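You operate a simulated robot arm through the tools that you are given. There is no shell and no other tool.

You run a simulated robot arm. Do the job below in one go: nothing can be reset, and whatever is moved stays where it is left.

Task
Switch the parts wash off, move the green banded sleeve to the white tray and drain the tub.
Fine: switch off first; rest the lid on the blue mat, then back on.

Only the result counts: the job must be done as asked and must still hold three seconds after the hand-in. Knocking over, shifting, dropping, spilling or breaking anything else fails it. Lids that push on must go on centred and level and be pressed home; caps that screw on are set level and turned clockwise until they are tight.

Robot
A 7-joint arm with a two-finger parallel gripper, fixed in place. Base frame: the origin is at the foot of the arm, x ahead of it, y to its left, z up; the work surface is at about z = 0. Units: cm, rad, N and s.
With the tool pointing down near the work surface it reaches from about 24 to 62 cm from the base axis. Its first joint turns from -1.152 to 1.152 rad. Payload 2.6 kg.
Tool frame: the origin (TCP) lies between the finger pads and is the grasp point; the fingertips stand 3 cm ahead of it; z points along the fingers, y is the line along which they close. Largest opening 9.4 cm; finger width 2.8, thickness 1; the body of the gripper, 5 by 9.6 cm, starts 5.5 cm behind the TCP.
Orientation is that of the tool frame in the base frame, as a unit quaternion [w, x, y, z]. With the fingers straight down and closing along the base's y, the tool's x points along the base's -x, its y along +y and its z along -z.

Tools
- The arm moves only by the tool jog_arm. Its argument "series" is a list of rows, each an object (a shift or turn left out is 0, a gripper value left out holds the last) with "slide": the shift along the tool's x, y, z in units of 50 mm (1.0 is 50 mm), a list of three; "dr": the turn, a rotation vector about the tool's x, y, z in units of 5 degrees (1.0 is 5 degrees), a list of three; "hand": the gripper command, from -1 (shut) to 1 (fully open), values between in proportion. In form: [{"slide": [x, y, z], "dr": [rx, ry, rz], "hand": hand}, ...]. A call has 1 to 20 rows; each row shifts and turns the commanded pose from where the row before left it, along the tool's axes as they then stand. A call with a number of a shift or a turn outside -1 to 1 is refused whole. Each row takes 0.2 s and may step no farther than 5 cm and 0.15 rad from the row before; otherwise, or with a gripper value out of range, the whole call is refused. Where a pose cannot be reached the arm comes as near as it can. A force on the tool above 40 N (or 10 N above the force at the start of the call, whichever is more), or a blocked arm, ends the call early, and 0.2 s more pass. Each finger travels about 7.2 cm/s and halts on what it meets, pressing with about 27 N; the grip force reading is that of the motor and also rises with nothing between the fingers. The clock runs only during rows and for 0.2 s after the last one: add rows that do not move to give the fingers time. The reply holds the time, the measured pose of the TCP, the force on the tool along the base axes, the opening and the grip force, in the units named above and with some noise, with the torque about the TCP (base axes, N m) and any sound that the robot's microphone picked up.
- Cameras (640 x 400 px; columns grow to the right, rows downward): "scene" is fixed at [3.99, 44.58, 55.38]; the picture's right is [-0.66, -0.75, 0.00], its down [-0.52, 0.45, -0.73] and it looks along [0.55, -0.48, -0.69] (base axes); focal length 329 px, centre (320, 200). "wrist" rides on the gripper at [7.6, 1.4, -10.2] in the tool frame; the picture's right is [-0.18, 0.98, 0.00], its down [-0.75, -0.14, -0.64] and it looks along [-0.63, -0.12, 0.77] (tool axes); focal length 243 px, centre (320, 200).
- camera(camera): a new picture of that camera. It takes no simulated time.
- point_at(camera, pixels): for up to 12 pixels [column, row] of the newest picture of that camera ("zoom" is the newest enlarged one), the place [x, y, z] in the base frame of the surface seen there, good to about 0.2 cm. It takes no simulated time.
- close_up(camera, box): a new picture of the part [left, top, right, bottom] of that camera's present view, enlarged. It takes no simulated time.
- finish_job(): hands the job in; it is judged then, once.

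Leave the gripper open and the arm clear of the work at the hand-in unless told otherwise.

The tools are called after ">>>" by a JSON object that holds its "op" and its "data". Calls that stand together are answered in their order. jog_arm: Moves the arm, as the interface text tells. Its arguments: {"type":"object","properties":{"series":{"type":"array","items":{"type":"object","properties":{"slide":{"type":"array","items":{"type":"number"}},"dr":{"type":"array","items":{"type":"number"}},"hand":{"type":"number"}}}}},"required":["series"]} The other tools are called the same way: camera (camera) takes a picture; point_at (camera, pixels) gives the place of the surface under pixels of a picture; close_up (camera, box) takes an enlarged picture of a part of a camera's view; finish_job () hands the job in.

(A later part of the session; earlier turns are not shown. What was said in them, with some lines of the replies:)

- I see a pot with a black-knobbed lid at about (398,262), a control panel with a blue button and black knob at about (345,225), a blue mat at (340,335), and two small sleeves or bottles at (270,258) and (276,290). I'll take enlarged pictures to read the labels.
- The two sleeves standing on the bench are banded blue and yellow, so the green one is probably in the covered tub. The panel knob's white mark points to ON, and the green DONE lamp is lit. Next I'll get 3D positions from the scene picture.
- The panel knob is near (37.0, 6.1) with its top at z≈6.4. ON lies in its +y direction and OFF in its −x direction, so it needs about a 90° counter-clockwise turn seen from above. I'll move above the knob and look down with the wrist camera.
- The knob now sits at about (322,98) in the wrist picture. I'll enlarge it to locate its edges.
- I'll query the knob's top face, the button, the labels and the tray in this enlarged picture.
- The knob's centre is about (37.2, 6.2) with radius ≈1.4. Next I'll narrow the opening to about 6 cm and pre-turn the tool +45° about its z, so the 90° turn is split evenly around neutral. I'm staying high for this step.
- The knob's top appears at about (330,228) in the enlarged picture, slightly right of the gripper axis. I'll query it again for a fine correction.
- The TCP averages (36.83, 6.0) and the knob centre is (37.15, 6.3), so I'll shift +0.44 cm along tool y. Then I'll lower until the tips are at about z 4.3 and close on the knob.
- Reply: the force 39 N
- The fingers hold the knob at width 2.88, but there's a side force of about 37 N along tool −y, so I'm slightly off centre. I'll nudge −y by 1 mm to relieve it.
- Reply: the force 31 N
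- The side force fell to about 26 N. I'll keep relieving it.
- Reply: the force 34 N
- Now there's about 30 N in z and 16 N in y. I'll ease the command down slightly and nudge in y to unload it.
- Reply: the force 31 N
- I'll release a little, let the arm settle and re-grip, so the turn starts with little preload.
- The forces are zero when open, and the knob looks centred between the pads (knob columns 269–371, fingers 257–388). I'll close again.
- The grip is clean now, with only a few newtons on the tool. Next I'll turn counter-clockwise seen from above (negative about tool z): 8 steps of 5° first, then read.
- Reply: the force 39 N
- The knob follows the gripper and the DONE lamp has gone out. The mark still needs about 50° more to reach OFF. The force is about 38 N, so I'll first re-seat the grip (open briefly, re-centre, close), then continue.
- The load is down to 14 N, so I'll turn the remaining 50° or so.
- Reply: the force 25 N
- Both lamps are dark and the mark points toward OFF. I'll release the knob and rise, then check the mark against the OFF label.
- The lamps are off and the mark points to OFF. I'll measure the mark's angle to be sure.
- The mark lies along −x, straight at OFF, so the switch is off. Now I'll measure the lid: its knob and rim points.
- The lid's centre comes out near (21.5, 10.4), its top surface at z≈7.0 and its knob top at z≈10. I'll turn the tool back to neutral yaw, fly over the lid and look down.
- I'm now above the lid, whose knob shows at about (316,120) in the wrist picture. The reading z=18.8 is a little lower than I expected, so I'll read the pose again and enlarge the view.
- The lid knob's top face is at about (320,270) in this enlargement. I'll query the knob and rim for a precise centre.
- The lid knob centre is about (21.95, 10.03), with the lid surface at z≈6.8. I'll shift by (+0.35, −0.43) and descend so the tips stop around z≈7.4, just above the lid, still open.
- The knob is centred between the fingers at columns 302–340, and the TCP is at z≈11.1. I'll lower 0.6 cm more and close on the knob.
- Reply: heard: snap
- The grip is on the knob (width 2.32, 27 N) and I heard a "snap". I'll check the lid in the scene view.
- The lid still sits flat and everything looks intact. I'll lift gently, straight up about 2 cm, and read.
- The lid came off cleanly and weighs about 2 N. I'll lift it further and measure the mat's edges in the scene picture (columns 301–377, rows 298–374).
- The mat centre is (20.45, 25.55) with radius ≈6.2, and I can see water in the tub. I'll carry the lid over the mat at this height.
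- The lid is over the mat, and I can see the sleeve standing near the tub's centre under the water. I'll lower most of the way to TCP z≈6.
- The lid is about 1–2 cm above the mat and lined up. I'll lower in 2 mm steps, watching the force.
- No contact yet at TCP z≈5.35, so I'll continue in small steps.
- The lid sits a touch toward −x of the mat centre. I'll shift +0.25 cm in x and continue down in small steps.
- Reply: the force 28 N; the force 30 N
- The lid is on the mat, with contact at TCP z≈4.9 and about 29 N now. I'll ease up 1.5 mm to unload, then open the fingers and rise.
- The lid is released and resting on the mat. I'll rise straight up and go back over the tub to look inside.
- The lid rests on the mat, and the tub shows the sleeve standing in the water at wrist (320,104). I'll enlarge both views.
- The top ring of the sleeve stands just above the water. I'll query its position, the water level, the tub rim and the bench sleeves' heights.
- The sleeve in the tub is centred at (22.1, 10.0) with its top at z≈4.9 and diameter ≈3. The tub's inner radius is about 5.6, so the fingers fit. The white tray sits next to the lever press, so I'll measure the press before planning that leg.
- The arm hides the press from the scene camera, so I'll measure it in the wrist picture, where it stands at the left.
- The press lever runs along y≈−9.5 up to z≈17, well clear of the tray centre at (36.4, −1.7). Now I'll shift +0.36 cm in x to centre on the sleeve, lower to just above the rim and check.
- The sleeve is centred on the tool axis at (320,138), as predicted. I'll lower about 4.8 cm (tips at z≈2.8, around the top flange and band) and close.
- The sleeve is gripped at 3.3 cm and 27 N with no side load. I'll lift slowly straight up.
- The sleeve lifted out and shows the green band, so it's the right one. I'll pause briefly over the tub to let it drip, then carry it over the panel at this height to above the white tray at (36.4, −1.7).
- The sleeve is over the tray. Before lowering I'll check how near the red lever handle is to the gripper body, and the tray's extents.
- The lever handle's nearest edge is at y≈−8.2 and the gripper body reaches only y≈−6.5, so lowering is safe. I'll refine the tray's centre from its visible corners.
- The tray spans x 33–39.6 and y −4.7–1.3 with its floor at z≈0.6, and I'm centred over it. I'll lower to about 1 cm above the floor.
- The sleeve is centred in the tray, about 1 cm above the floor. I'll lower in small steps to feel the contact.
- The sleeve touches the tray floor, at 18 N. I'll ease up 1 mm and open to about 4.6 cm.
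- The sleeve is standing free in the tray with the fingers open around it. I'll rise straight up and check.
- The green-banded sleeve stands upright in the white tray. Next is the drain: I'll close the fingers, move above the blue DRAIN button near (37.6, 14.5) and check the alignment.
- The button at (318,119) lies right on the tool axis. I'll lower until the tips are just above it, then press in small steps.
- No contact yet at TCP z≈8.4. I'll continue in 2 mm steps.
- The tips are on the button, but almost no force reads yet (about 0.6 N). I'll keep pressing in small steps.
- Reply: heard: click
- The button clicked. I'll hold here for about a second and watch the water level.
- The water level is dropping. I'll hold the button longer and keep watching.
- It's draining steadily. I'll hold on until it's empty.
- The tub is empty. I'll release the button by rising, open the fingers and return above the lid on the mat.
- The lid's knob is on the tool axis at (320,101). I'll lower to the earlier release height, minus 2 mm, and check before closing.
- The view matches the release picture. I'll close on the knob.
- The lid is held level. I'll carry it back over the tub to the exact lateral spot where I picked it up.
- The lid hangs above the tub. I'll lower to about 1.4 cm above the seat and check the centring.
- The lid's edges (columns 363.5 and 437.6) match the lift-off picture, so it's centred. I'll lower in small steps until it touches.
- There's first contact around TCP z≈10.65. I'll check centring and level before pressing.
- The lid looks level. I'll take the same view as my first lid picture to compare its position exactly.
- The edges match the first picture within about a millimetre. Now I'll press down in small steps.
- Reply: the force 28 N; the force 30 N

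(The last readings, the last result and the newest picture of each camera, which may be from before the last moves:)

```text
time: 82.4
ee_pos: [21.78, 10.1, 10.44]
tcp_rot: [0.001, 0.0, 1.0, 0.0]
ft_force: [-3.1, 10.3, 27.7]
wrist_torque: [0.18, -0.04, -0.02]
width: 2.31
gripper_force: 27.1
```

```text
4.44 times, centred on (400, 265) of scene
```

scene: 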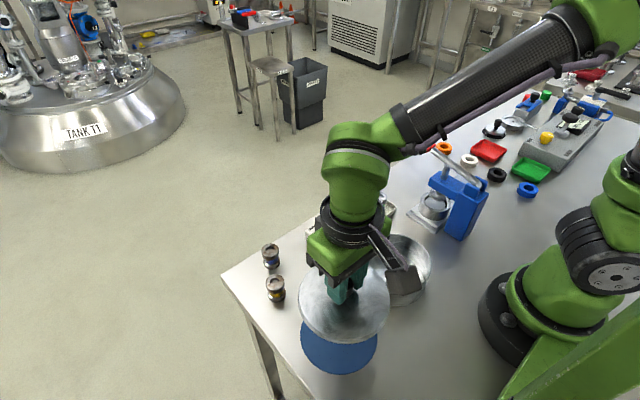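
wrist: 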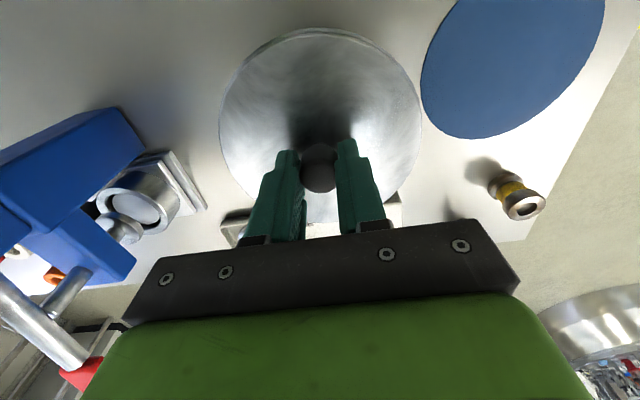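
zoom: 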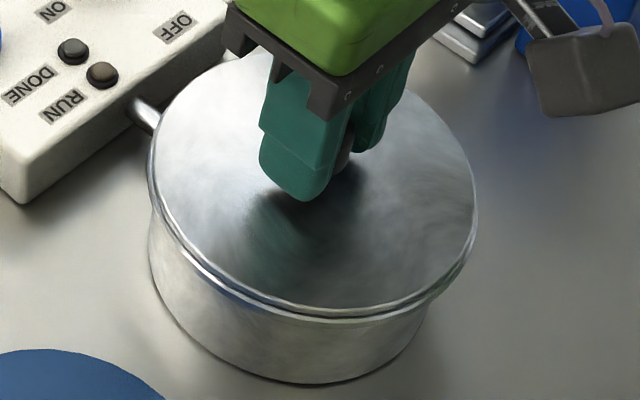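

The force is 27 N and there's no snap; the knob starts slipping in the grip at that load. Before pressing harder I'll measure the lid's centre and level against the tub.

>>> {"op": "point_at", "data": {"camera": "zoom", "pixels": [[158, 160], [466, 215], [330, 297], [220, 265], [200, 90], [430, 120], [420, 270], [180, 220], [458, 160], [320, 350], [250, 320], [400, 330]]}}

>>> {"op": "close_up", "data": {"camera": "scene", "box": [350, 265, 450, 315]}}

```text
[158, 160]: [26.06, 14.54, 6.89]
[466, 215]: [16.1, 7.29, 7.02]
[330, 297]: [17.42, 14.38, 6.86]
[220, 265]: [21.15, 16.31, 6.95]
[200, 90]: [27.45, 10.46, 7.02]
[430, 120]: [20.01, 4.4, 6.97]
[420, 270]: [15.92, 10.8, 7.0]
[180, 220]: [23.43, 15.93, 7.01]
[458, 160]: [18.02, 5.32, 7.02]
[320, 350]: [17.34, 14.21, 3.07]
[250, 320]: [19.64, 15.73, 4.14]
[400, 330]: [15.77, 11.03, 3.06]
```

```text
6.40 times, centred on (400, 290) of scene
```

zoom: 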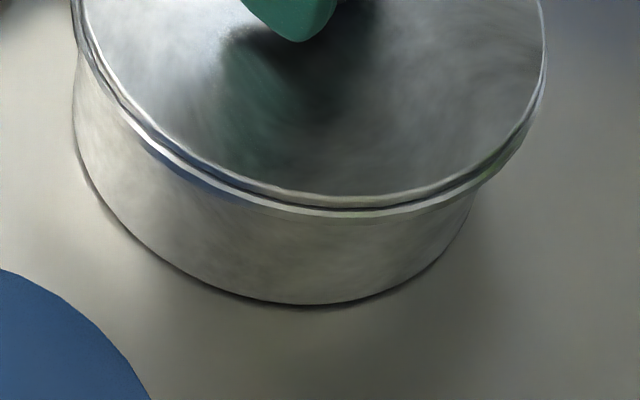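

The lid height and centre agree with the original within noise, but a thin seam is visible at the rim. I'll press it home from the top of the knob: unload, open, rise, close the fingers, then push straight down on the knob.

>>> {"op": "jog_arm", "data": {"series": [{"slide": [0, 0, -0.03]}, {"slide": [0, 0, 0]}]}}

>>> {"op": "jog_arm", "data": {"series": [{"hand": 0.0}, {"hand": 0.0}, {"hand": 0.0}, {"hand": 0.0}]}}

>>> {"op": "close_up", "data": {"camera": "wrist", "box": [200, 10, 440, 210]}}

```text
time: 83.0
ee_pos: [21.66, 9.97, 10.39]
tcp_rot: [-0.001, 0.001, 1.0, -0.001]
ft_force: [8.9, 1.5, -5.6]
wrist_torque: [-0.04, -0.15, -0.03]
width: 2.29
gripper_force: 26.9
```

```text
time: 84.0
ee_pos: [21.81, 10.19, 10.44]
tcp_rot: [0.0, 0.0, 1.0, 0.0]
ft_force: [0.7, 0.3, -0.1]
wrist_torque: [-0.04, 0.02, 0.04]
width: 4.68
gripper_force: 0.1
heard: snap
```

```text
2.00 times, centred on (320, 110) of wrist
```

zoom: 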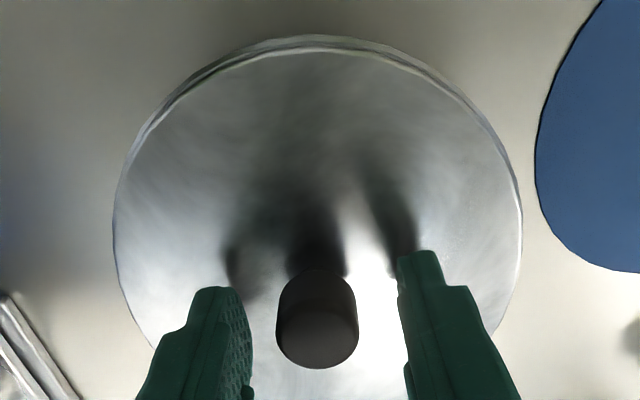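

On release I heard "snap", the same sound as when the lid first came free, so it has seated. I'll rise clear and compare with the original picture.

>>> {"op": "jog_arm", "data": {"series": [{"slide": [0, 0, -0.3]}, {"slide": [0, 0, -0.6]}, {"slide": [0, 0, -0.7]}, {"slide": [0, 0, 0]}]}}

>>> {"op": "close_up", "data": {"camera": "scene", "box": [340, 220, 460, 310]}}

>>> {"op": "close_up", "data": {"camera": "wrist", "box": [220, 10, 410, 180]}}

```text
time: 85.0
ee_pos: [21.69, 9.69, 18.47]
tcp_rot: [0.0, 0.0, 1.0, -0.001]
ft_force: [0.1, -0.2, 0.5]
wrist_torque: [0.03, 0.0, -0.02]
width: 4.69
gripper_force: 0.0
```

```text
4.44 times, centred on (400, 265) of scene
```

zoom: 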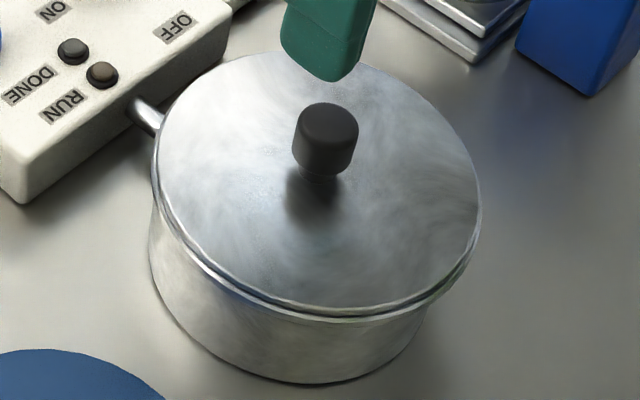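

```text
2.35 times, centred on (315, 95) of wrist
```

zoom: 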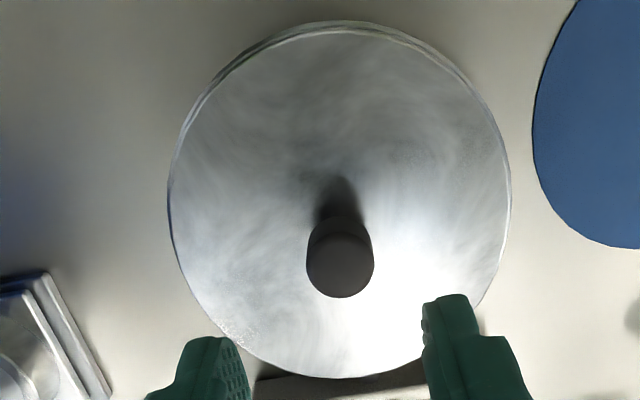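

Compared with the first picture, the knob and rim sit about 1 px right and 1 px lower, so the lid may be 2–3 mm off toward −x. I'll measure it properly.

>>> {"op": "point_at", "data": {"camera": "zoom", "pixels": [[340, 266], [310, 266], [371, 266], [340, 236], [340, 294], [174, 200], [506, 210], [335, 30], [335, 374], [230, 85], [460, 320]]}}

>>> {"op": "close_up", "data": {"camera": "scene", "box": [350, 265, 450, 315]}}

>>> {"op": "jog_arm", "data": {"series": [{"slide": [0, 0, 0]}]}}

>>> {"op": "jog_arm", "data": {"series": [{"slide": [0, 0, 0]}]}}

```text
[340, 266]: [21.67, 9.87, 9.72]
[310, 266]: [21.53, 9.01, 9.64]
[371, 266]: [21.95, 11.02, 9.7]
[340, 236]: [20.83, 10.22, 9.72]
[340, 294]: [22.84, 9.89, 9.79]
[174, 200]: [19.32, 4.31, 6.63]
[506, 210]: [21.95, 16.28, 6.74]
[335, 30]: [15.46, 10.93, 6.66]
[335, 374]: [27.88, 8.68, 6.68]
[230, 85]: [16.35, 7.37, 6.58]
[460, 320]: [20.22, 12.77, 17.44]
```

```text
6.40 times, centred on (400, 290) of scene
```

zoom: 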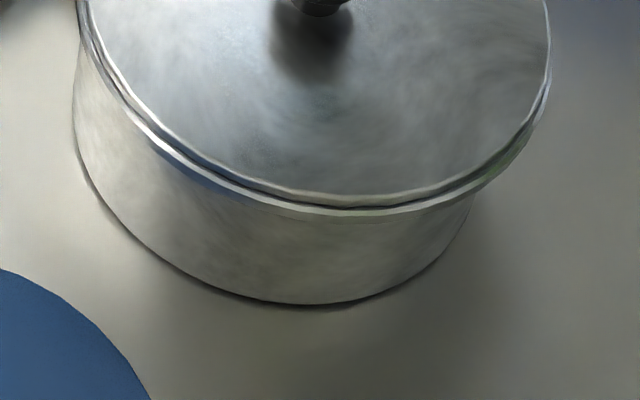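

```text
time: 85.4
ee_pos: [21.53, 9.68, 18.41]
tcp_rot: [0.0, -0.001, 1.0, 0.0]
ft_force: [-0.1, 0.5, 0.9]
wrist_torque: [-0.02, 0.03, -0.02]
width: 4.69
gripper_force: 0.1
```

```text
time: 85.8
ee_pos: [21.53, 9.67, 18.39]
tcp_rot: [-0.001, -0.001, 1.0, 0.001]
ft_force: [-0.1, 0.1, -0.4]
wrist_torque: [0.0, -0.01, 0.0]
width: 4.71
gripper_force: 0.0
```

Measured: the lid knob is at (21.78, 10.03), against (21.97, 10.03) originally, so the lid is level and at the right height but about 2 mm off in −x. The arm's true pose drifts a little from the command, and the readings show it. I'll re-grip the knob and re-seat the lid with that correction, so I'm aligning over the knob now.

>>> {"op": "jog_arm", "data": {"series": [{"slide": [-0.046, 0.07, 0]}, {"slide": [0, 0, 0.6]}, {"slide": [0, 0, 0.6]}, {"slide": [0, 0, 0]}, {"slide": [0, 0, 0]}]}}

>>> {"op": "jog_arm", "data": {"series": [{"slide": [0, 0, 0]}]}}

>>> {"op": "close_up", "data": {"camera": "wrist", "box": [200, 10, 440, 210]}}

```text
time: 87.0
ee_pos: [21.95, 10.23, 12.49]
tcp_rot: [0.0, -0.001, 1.0, 0.001]
ft_force: [0.1, 0.2, 0.2]
wrist_torque: [0.02, -0.03, 0.02]
width: 4.73
gripper_force: 0.0
```

```text
time: 87.4
ee_pos: [21.81, 10.38, 12.59]
tcp_rot: [0.0, -0.001, 1.0, 0.001]
ft_force: [-0.1, 0.7, 0.2]
wrist_torque: [0.0, 0.01, 0.0]
width: 4.69
gripper_force: 0.0
```

```text
2.00 times, centred on (320, 110) of wrist
```

zoom: 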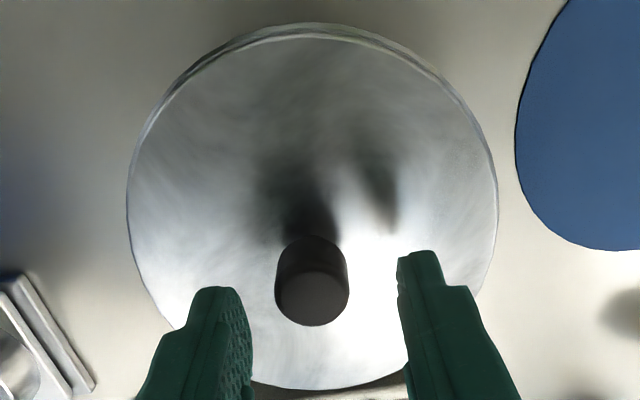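

The readings and the picture agree: the knob is 0.27 cm toward −y of the tool. I'll correct that, lower to about z 10.5 and re-check.

>>> {"op": "jog_arm", "data": {"series": [{"slide": [0.015, -0.054, 0]}, {"slide": [0, 0, 0.2]}, {"slide": [0, 0, 0.18]}, {"slide": [0, 0, 0]}, {"slide": [0, 0, 0]}]}}

>>> {"op": "jog_arm", "data": {"series": [{"slide": [0, 0, 0]}]}}

>>> {"op": "close_up", "data": {"camera": "wrist", "box": [200, 10, 440, 210]}}

```text
time: 88.6
ee_pos: [21.85, 10.1, 10.57]
tcp_rot: [0.0, 0.0, 1.0, 0.0]
ft_force: [0.7, 0.3, 0.7]
wrist_torque: [-0.01, 0.0, 0.0]
width: 4.71
gripper_force: 0.1
```

```text
time: 89.0
ee_pos: [22.0, 10.12, 10.52]
tcp_rot: [-0.001, -0.001, 1.0, 0.001]
ft_force: [0.0, -0.4, 0.4]
wrist_torque: [-0.01, 0.0, 0.01]
width: 4.7
gripper_force: 0.2
```

```text
2.00 times, centred on (320, 110) of wrist
```

zoom: 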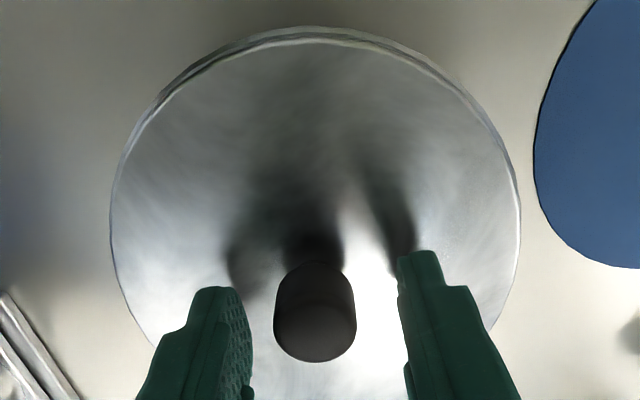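

The knob is nearly centred, about 1 mm toward −y. I'll nudge that and close.

>>> {"op": "jog_arm", "data": {"series": [{"slide": [0, -0.022, 0]}, {"slide": [0, 0, 0]}, {"hand": -1}, {"hand": -1}, {"hand": -1}, {"hand": -1}]}}

>>> {"op": "close_up", "data": {"camera": "scene", "box": [340, 220, 460, 310]}}

```text
time: 90.4
ee_pos: [21.97, 9.88, 10.64]
tcp_rot: [0.0, 0.001, 1.0, 0.0]
ft_force: [0.5, -5.2, 2.3]
wrist_torque: [-0.11, 0.0, 0.04]
width: 2.32
gripper_force: 27.0
```

```text
4.44 times, centred on (400, 265) of scene
```

zoom: 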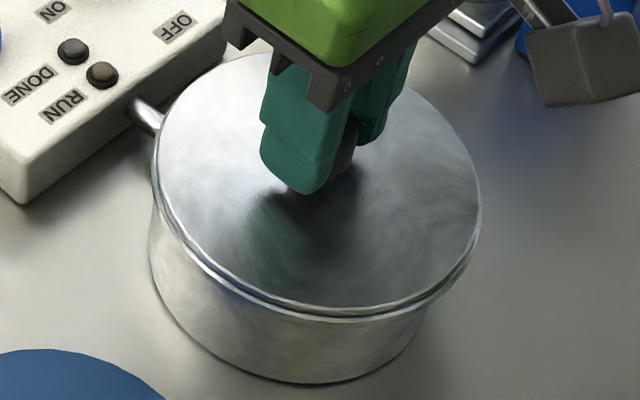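

Gripped with no snap this time. I'll lift about 0.8 cm and listen.

>>> {"op": "jog_arm", "data": {"series": [{"slide": [0, 0, -0.02]}, {"slide": [0, 0, -0.02]}, {"slide": [0, 0, 0]}]}}

>>> {"op": "jog_arm", "data": {"series": [{"slide": [0, 0, -0.04]}, {"slide": [0, 0, -0.04]}, {"slide": [0, 0, -0.04]}, {"slide": [0, 0, 0]}]}}

>>> {"op": "jog_arm", "data": {"series": [{"slide": [0, 0, 0]}]}}

>>> {"op": "close_up", "data": {"camera": "scene", "box": [340, 220, 460, 310]}}

```text
time: 91.2
ee_pos: [21.86, 10.08, 10.82]
tcp_rot: [0.0, 0.0, 1.0, 0.001]
ft_force: [0.1, 0.0, -0.2]
wrist_torque: [-0.01, 0.05, -0.01]
width: 2.29
gripper_force: 27.3
heard: snap
```

```text
time: 92.2
ee_pos: [22.02, 10.05, 11.38]
tcp_rot: [0.0, 0.0, 1.0, 0.0]
ft_force: [0.9, 0.2, -1.1]
wrist_torque: [0.01, 0.0, -0.01]
width: 2.33
gripper_force: 26.7
```

```text
time: 92.6
ee_pos: [21.92, 9.95, 11.38]
tcp_rot: [0.0, 0.0, 1.0, 0.001]
ft_force: [0.2, 0.8, -1.9]
wrist_torque: [0.02, -0.03, 0.01]
width: 2.28
gripper_force: 26.7
```

```text
4.44 times, centred on (400, 265) of scene
```

zoom: 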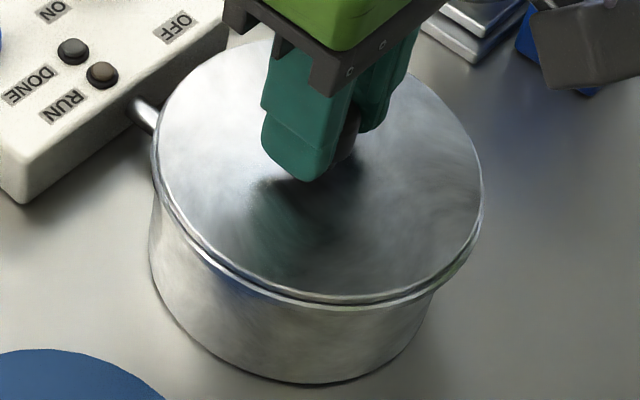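

I heard a "snap" on lifting, so that sound marks seating and unseating, and the lid had indeed been home. Now I'll re-seat it with a +0.19 cm x correction, lowering in small steps.

>>> {"op": "jog_arm", "data": {"series": [{"slide": [-0.038, 0, 0]}, {"slide": [0, 0, 0.04]}, {"slide": [0, 0, 0.04]}, {"slide": [0, 0, 0]}]}}

>>> {"op": "jog_arm", "data": {"series": [{"slide": [0, 0, 0.03]}, {"slide": [0, 0, 0]}]}}

>>> {"op": "jog_arm", "data": {"series": [{"slide": [0, 0, 0.03]}, {"slide": [0, 0, 0]}]}}

>>> {"op": "close_up", "data": {"camera": "scene", "box": [340, 220, 460, 310]}}

```text
time: 93.6
ee_pos: [22.1, 10.09, 11.09]
tcp_rot: [0.0, 0.0, 1.0, -0.001]
ft_force: [-0.6, 0.5, -1.9]
wrist_torque: [0.01, 0.0, 0.01]
width: 2.32
gripper_force: 27.4
```

```text
time: 94.2
ee_pos: [22.16, 10.09, 10.92]
tcp_rot: [0.0, 0.0, 1.0, 0.0]
ft_force: [-0.6, -0.2, -1.0]
wrist_torque: [-0.01, 0.0, -0.01]
width: 2.32
gripper_force: 27.2
```

```text
time: 94.8
ee_pos: [22.06, 10.07, 10.76]
tcp_rot: [0.0, 0.0, 1.0, 0.0]
ft_force: [-0.9, -0.7, -0.7]
wrist_torque: [-0.01, -0.01, -0.02]
width: 2.29
gripper_force: 26.9
```

```text
4.44 times, centred on (400, 265) of scene
```

zoom: 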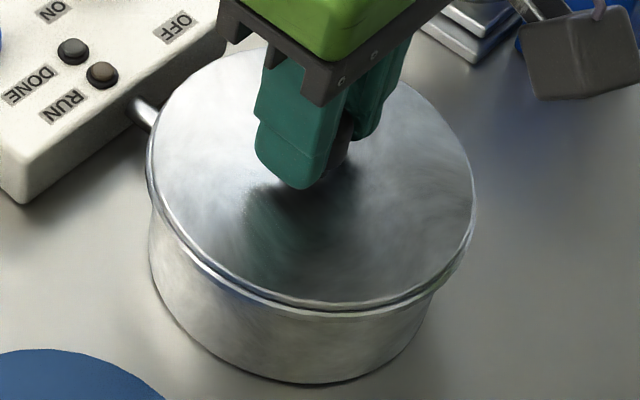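

The lid edges now read columns 146 and 475, matching the original picture (147 and 475). I'll press on down.

>>> {"op": "jog_arm", "data": {"series": [{"slide": [0, 0, 0.03]}, {"slide": [0, 0, 0]}]}}

>>> {"op": "jog_arm", "data": {"series": [{"slide": [0, 0, 0.03]}, {"slide": [0, 0, 0]}]}}

>>> {"op": "close_up", "data": {"camera": "scene", "box": [340, 220, 460, 310]}}

```text
time: 95.4
ee_pos: [22.04, 9.94, 10.75]
tcp_rot: [0.001, 0.002, 1.0, 0.0]
ft_force: [-2.0, -13.9, 27.7]
wrist_torque: [-0.31, 0.09, 0.04]
width: 2.32
gripper_force: 26.9
heard: snap
```

```text
time: 96.0
ee_pos: [22.08, 9.96, 10.4]
tcp_rot: [-0.001, 0.0, 1.0, 0.0]
ft_force: [3.6, -16.8, 27.4]
wrist_torque: [-0.4, -0.03, 0.03]
width: 2.28
gripper_force: 26.8
```

```text
4.44 times, centred on (400, 265) of scene
```

zoom: 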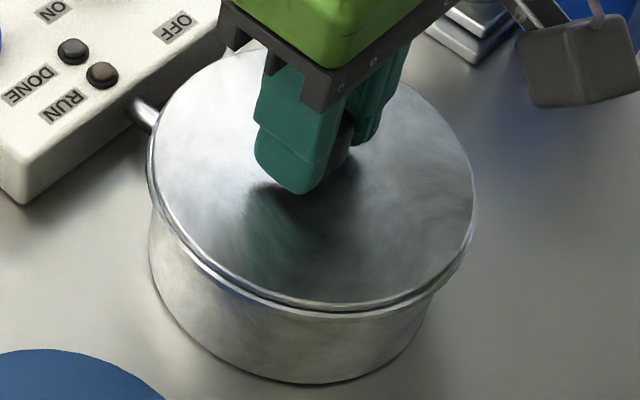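

"Snap" under 27 N: the lid is pressed home and centred. I'll relieve the side and down loads slightly before opening.

>>> {"op": "jog_arm", "data": {"series": [{"slide": [0, -0.012, -0.01]}, {"slide": [0, 0, 0]}]}}

```text
time: 96.6
ee_pos: [21.93, 10.15, 10.41]
tcp_rot: [-0.002, 0.0, 1.0, 0.0]
ft_force: [-1.7, -1.1, 8.0]
wrist_torque: [-0.05, -1.03, -0.06]
width: 2.35
gripper_force: 27.5
heard: snap
```

Another "snap" came with that nudge, so the lid may have shifted within its seat while still held. I'll open the fingers and listen for it settling.

>>> {"op": "jog_arm", "data": {"series": [{"hand": -0.3}, {"hand": 0.0}, {"hand": 0.0}, {"hand": 0.0}]}}

>>> {"op": "close_up", "data": {"camera": "scene", "box": [340, 220, 460, 310]}}

```text
time: 97.6
ee_pos: [22.15, 9.96, 10.31]
tcp_rot: [0.0, 0.0, 1.0, 0.0]
ft_force: [0.2, -0.8, -0.5]
wrist_torque: [-0.03, -0.02, 0.03]
width: 4.71
gripper_force: 0.1
heard: snap
```

```text
4.44 times, centred on (400, 265) of scene
```

zoom: 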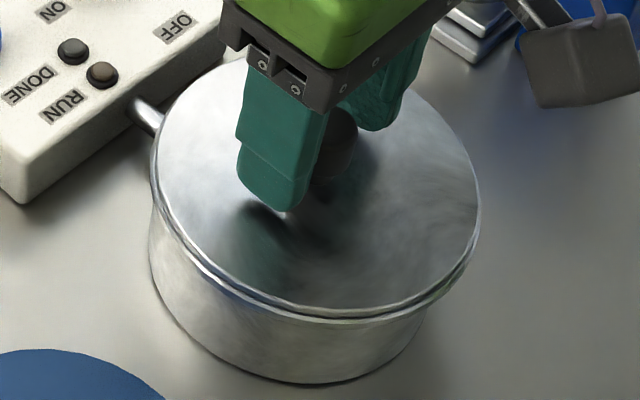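

"Snap" again on opening, so the lid is seated. I'll rise clear and measure where it settled.

>>> {"op": "jog_arm", "data": {"series": [{"slide": [0, 0, -0.2]}, {"slide": [0, 0, -0.6]}, {"slide": [0, 0, -0.8]}, {"slide": [0, 0, 0]}, {"slide": [0, 0, 0]}]}}

>>> {"op": "close_up", "data": {"camera": "scene", "box": [340, 220, 460, 310]}}

>>> {"op": "close_up", "data": {"camera": "wrist", "box": [220, 10, 410, 180]}}

```text
time: 98.8
ee_pos: [22.13, 10.01, 18.56]
tcp_rot: [0.0, 0.0, 1.0, 0.0]
ft_force: [-0.9, 0.1, 0.1]
wrist_torque: [-0.04, -0.01, -0.02]
width: 4.71
gripper_force: 0.1
```

```text
4.44 times, centred on (400, 265) of scene
```

zoom: 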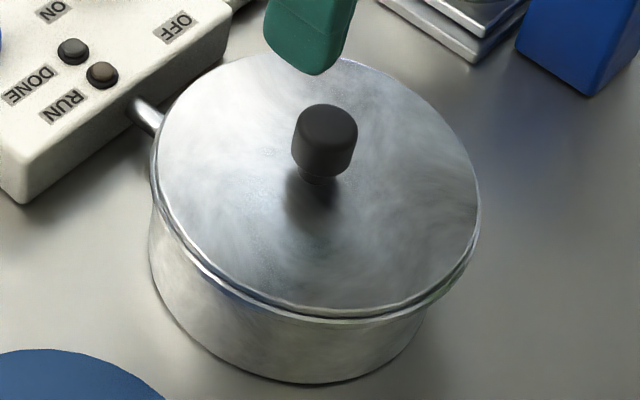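

```text
2.35 times, centred on (315, 95) of wrist
```

zoom: 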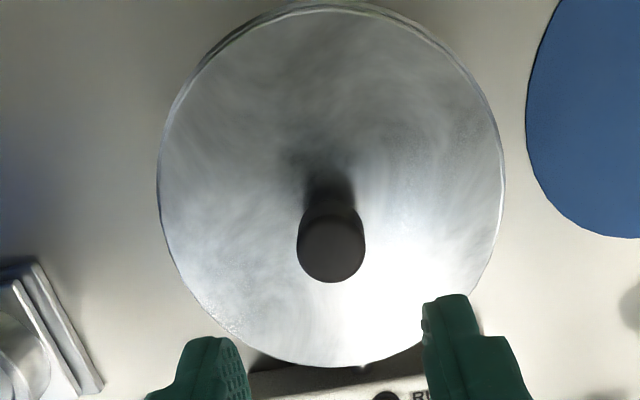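

The lid settled in the same spot as the previous seating (knob columns 292–358 both times), which looks like its natural seat. To make sure it's pressed home with no gripping involved, I'll press on the knob's top with closed fingers. First I'll get its exact centre.

>>> {"op": "point_at", "data": {"camera": "zoom", "pixels": [[331, 250], [301, 250], [361, 250], [331, 221], [331, 279], [163, 190], [500, 195], [325, 12], [325, 362], [220, 75], [470, 90]]}}

>>> {"op": "jog_arm", "data": {"series": [{"hand": -1}, {"hand": -1}, {"hand": -1}, {"hand": -1}]}}

```text
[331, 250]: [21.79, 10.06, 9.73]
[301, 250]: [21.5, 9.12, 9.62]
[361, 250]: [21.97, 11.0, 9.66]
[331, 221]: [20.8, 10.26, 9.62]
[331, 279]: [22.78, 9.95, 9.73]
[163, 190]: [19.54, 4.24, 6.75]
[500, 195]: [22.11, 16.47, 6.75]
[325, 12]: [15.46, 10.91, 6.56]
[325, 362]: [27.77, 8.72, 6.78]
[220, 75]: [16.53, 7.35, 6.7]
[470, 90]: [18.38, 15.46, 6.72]
```

```text
time: 99.8
ee_pos: [22.07, 10.06, 18.44]
tcp_rot: [0.001, 0.0, 1.0, 0.0]
ft_force: [0.6, 0.5, 0.4]
wrist_torque: [0.03, -0.02, 0.01]
width: 0.0
gripper_force: 27.4
```

The lid's rim is level (z 6.6–6.8 all round) at the home height. I'll line up over the knob at (21.77, 10.08) with closed fingers and press gently from above.

>>> {"op": "jog_arm", "data": {"series": [{"slide": [0.06, 0, 0]}, {"slide": [0, 0, 0.5]}, {"slide": [0, 0, 0.5]}, {"slide": [0, 0, 0]}, {"slide": [0, 0, 0]}]}}

>>> {"op": "close_up", "data": {"camera": "wrist", "box": [200, 10, 440, 210]}}

```text
time: 101.0
ee_pos: [21.7, 9.89, 13.67]
tcp_rot: [0.0, 0.0, 1.0, 0.001]
ft_force: [-0.5, 0.0, 0.4]
wrist_torque: [0.03, -0.02, 0.01]
width: 0.0
gripper_force: 27.9
```

```text
2.00 times, centred on (320, 110) of wrist
```

zoom: 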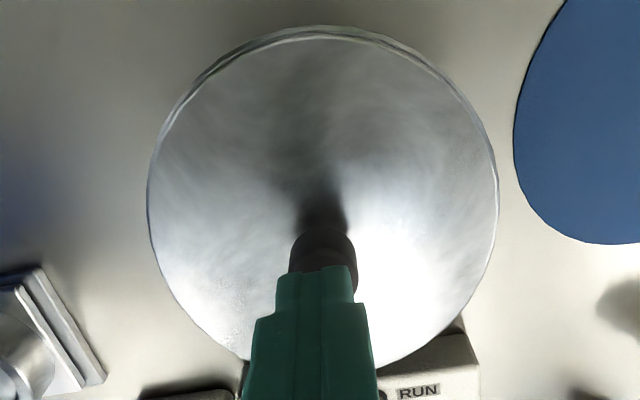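

The tips are right above the knob, about 2 mm toward −y. I'll shift +0.15 cm in y and press down in small steps.

>>> {"op": "jog_arm", "data": {"series": [{"slide": [0, 0.03, 0]}, {"slide": [0, 0, 0.06]}, {"slide": [0, 0, 0.06]}, {"slide": [0, 0, 0]}]}}

>>> {"op": "jog_arm", "data": {"series": [{"slide": [0, 0, 0.03]}, {"slide": [0, 0, 0]}]}}

>>> {"op": "jog_arm", "data": {"series": [{"slide": [0, 0, 0.03]}, {"slide": [0, 0, 0]}]}}

```text
time: 102.0
ee_pos: [21.64, 10.12, 12.97]
tcp_rot: [0.001, 0.0, 1.0, 0.001]
ft_force: [-0.3, 0.0, -0.1]
wrist_torque: [0.02, 0.01, 0.02]
width: 0.01
gripper_force: 27.2
```

```text
time: 102.6
ee_pos: [21.64, 10.31, 12.76]
tcp_rot: [-0.001, 0.001, 1.0, 0.0]
ft_force: [-0.6, -0.6, -0.5]
wrist_torque: [0.01, 0.0, -0.03]
width: 0.02
gripper_force: 27.2
```

```text
time: 103.4
ee_pos: [21.62, 10.23, 12.77]
tcp_rot: [0.0, 0.002, 1.0, -0.001]
ft_force: [-2.3, -1.5, 7.0]
wrist_torque: [-0.05, 0.08, 0.04]
width: 0.0
gripper_force: 27.0
stopped in row 2: the force on the tool passed its limit at 41 N (the readings are from after the stop); the commanded pose is now the measured one
```

The knob is rigid: the force jumped past 40 N with no movement and no snap, so the lid was already home. I'll back off straight up and check everything.

>>> {"op": "jog_arm", "data": {"series": [{"slide": [0, 0, -0.2]}, {"slide": [0, 0, -0.6]}, {"slide": [0, 0, -0.8]}, {"slide": [0, 0, -0.8]}, {"slide": [0, 0, 0]}]}}

>>> {"op": "close_up", "data": {"camera": "scene", "box": [340, 220, 460, 310]}}

>>> {"op": "camera", "data": {"camera": "wrist"}}

```text
time: 104.6
ee_pos: [21.56, 10.35, 24.72]
tcp_rot: [0.001, 0.001, 1.0, 0.0]
ft_force: [0.4, 0.1, -0.4]
wrist_torque: [0.0, 0.0, 0.02]
width: 0.0
gripper_force: 27.0
```

```text
4.44 times, centred on (400, 265) of scene
```

zoom: 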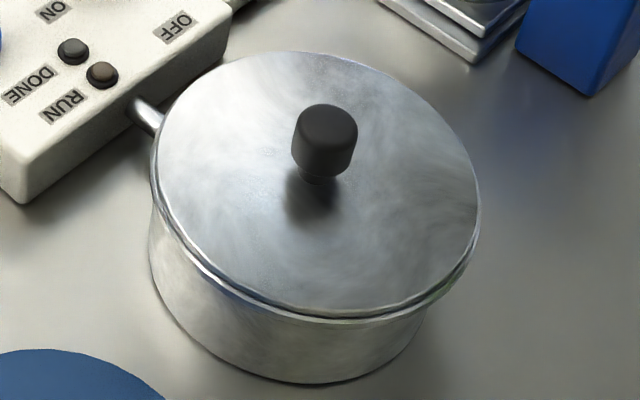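

```text
taken
```

wrist: 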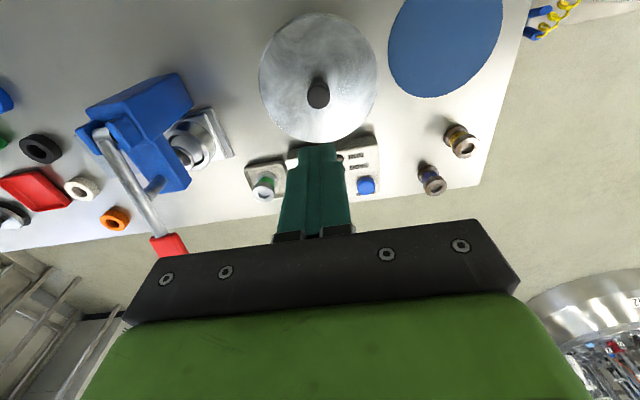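

The press left the lid unchanged. I'll look closely at the seam all around for a last centring check.

>>> {"op": "close_up", "data": {"camera": "scene", "box": [350, 265, 450, 315]}}

>>> {"op": "close_up", "data": {"camera": "wrist", "box": [250, 5, 390, 150]}}

```text
6.40 times, centred on (400, 290) of scene
```

zoom: 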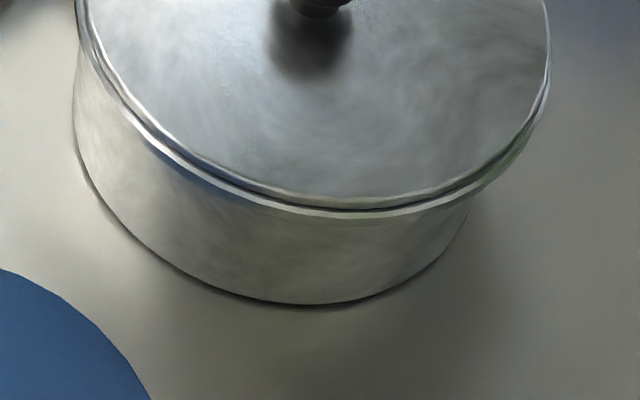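

```text
2.76 times, centred on (320, 78) of wrist
```

zoom: 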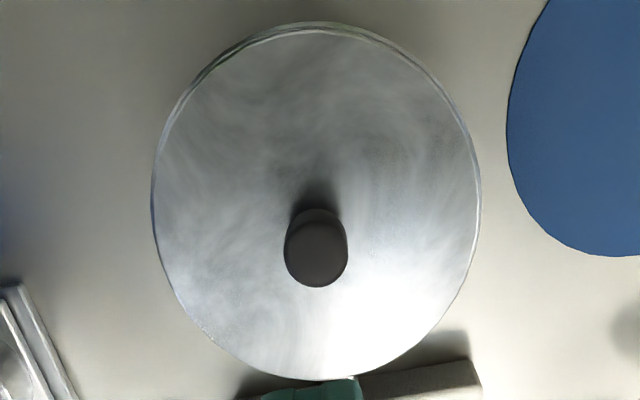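

The double ring is the lid's own edge profile, since it also showed when the lid lay on the mat. The lid is level, seated and unmoved by the press. Now I'll open the gripper and retreat to about the starting pose, clear of the work.

>>> {"op": "jog_arm", "data": {"series": [{"slide": [0, 0, -0.6], "hand": 1}, {"slide": [-0.46, 0.74, -0.2]}, {"slide": [-0.46, 0.74, -0.2]}, {"slide": [-0.46, 0.74, -0.2]}, {"slide": [-0.46, 0.74, -0.1]}, {"slide": [0, 0, 0]}, {"slide": [0, 0, 0]}, {"slide": [0, 0, 0]}]}}

>>> {"op": "camera", "data": {"camera": "scene"}}

>>> {"op": "camera", "data": {"camera": "wrist"}}

>>> {"op": "close_up", "data": {"camera": "scene", "box": [290, 180, 450, 300]}}

```text
time: 106.4
ee_pos: [30.91, 25.02, 31.33]
tcp_rot: [0.001, 0.0, 1.0, 0.0]
ft_force: [-0.3, 0.2, -0.5]
wrist_torque: [-0.02, -0.01, 0.02]
width: 9.37
gripper_force: 0.0
```

```text
taken
```

scene: 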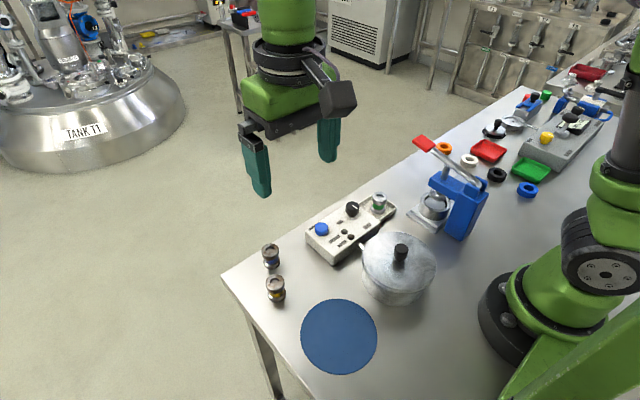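

```text
taken
```

wrist: 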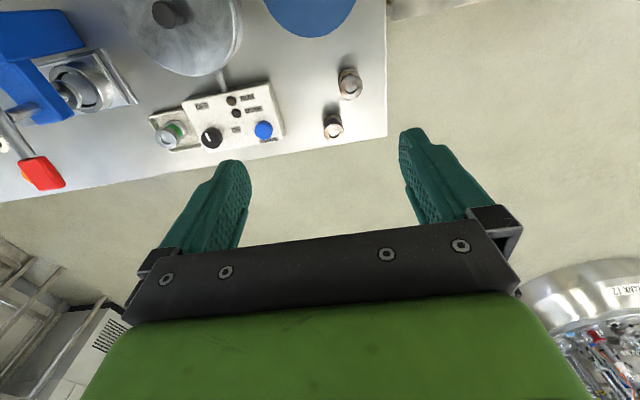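

```text
3.33 times, centred on (370, 240) of scene
```

zoom: 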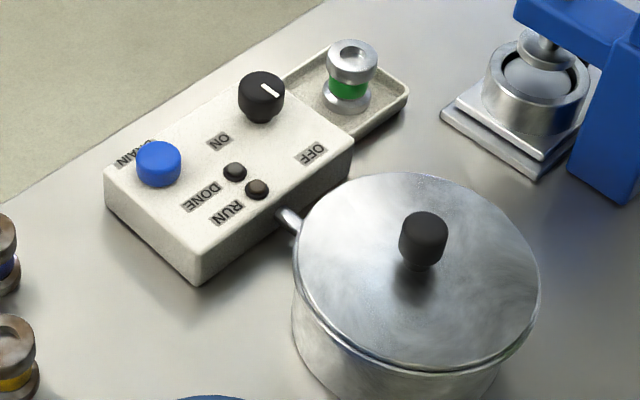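

Final check:
- The knob points to OFF and both lamps are dark.
- The green-banded sleeve stands upright in the white tray.
- The tub is drained, and its lid is back on level and snapped home.
- The mat, the other two sleeves and the press are undisturbed.
- The gripper is open and clear of the work.

I'm handing the job in.

>>> {"op": "finish_job", "data": {}}

```text
The job is handed in.
```

The job is finished and handed in. The result wasn't reported back to me.

- **Wash:** I turned the knob to OFF before anything else, and both lamps are dark.
- **Lid:** it rested on the blue mat while I worked, then went back on the tub. It snapped home and sits level, and pressing the top past 40 N didn't move it. It sits about 2 mm off where it started. I re-seated it once to correct that, and it settled in the same spot.
- **Sleeve:** the green-banded sleeve was in the tub and now stands upright in the white tray.
- **Tub:** I held the DRAIN button until the tub was empty. I did this before putting the lid back so I could watch the water go down.

The other two sleeves, the mat and the press look undisturbed. The gripper is open and the arm is back near its starting position, clear of the work.
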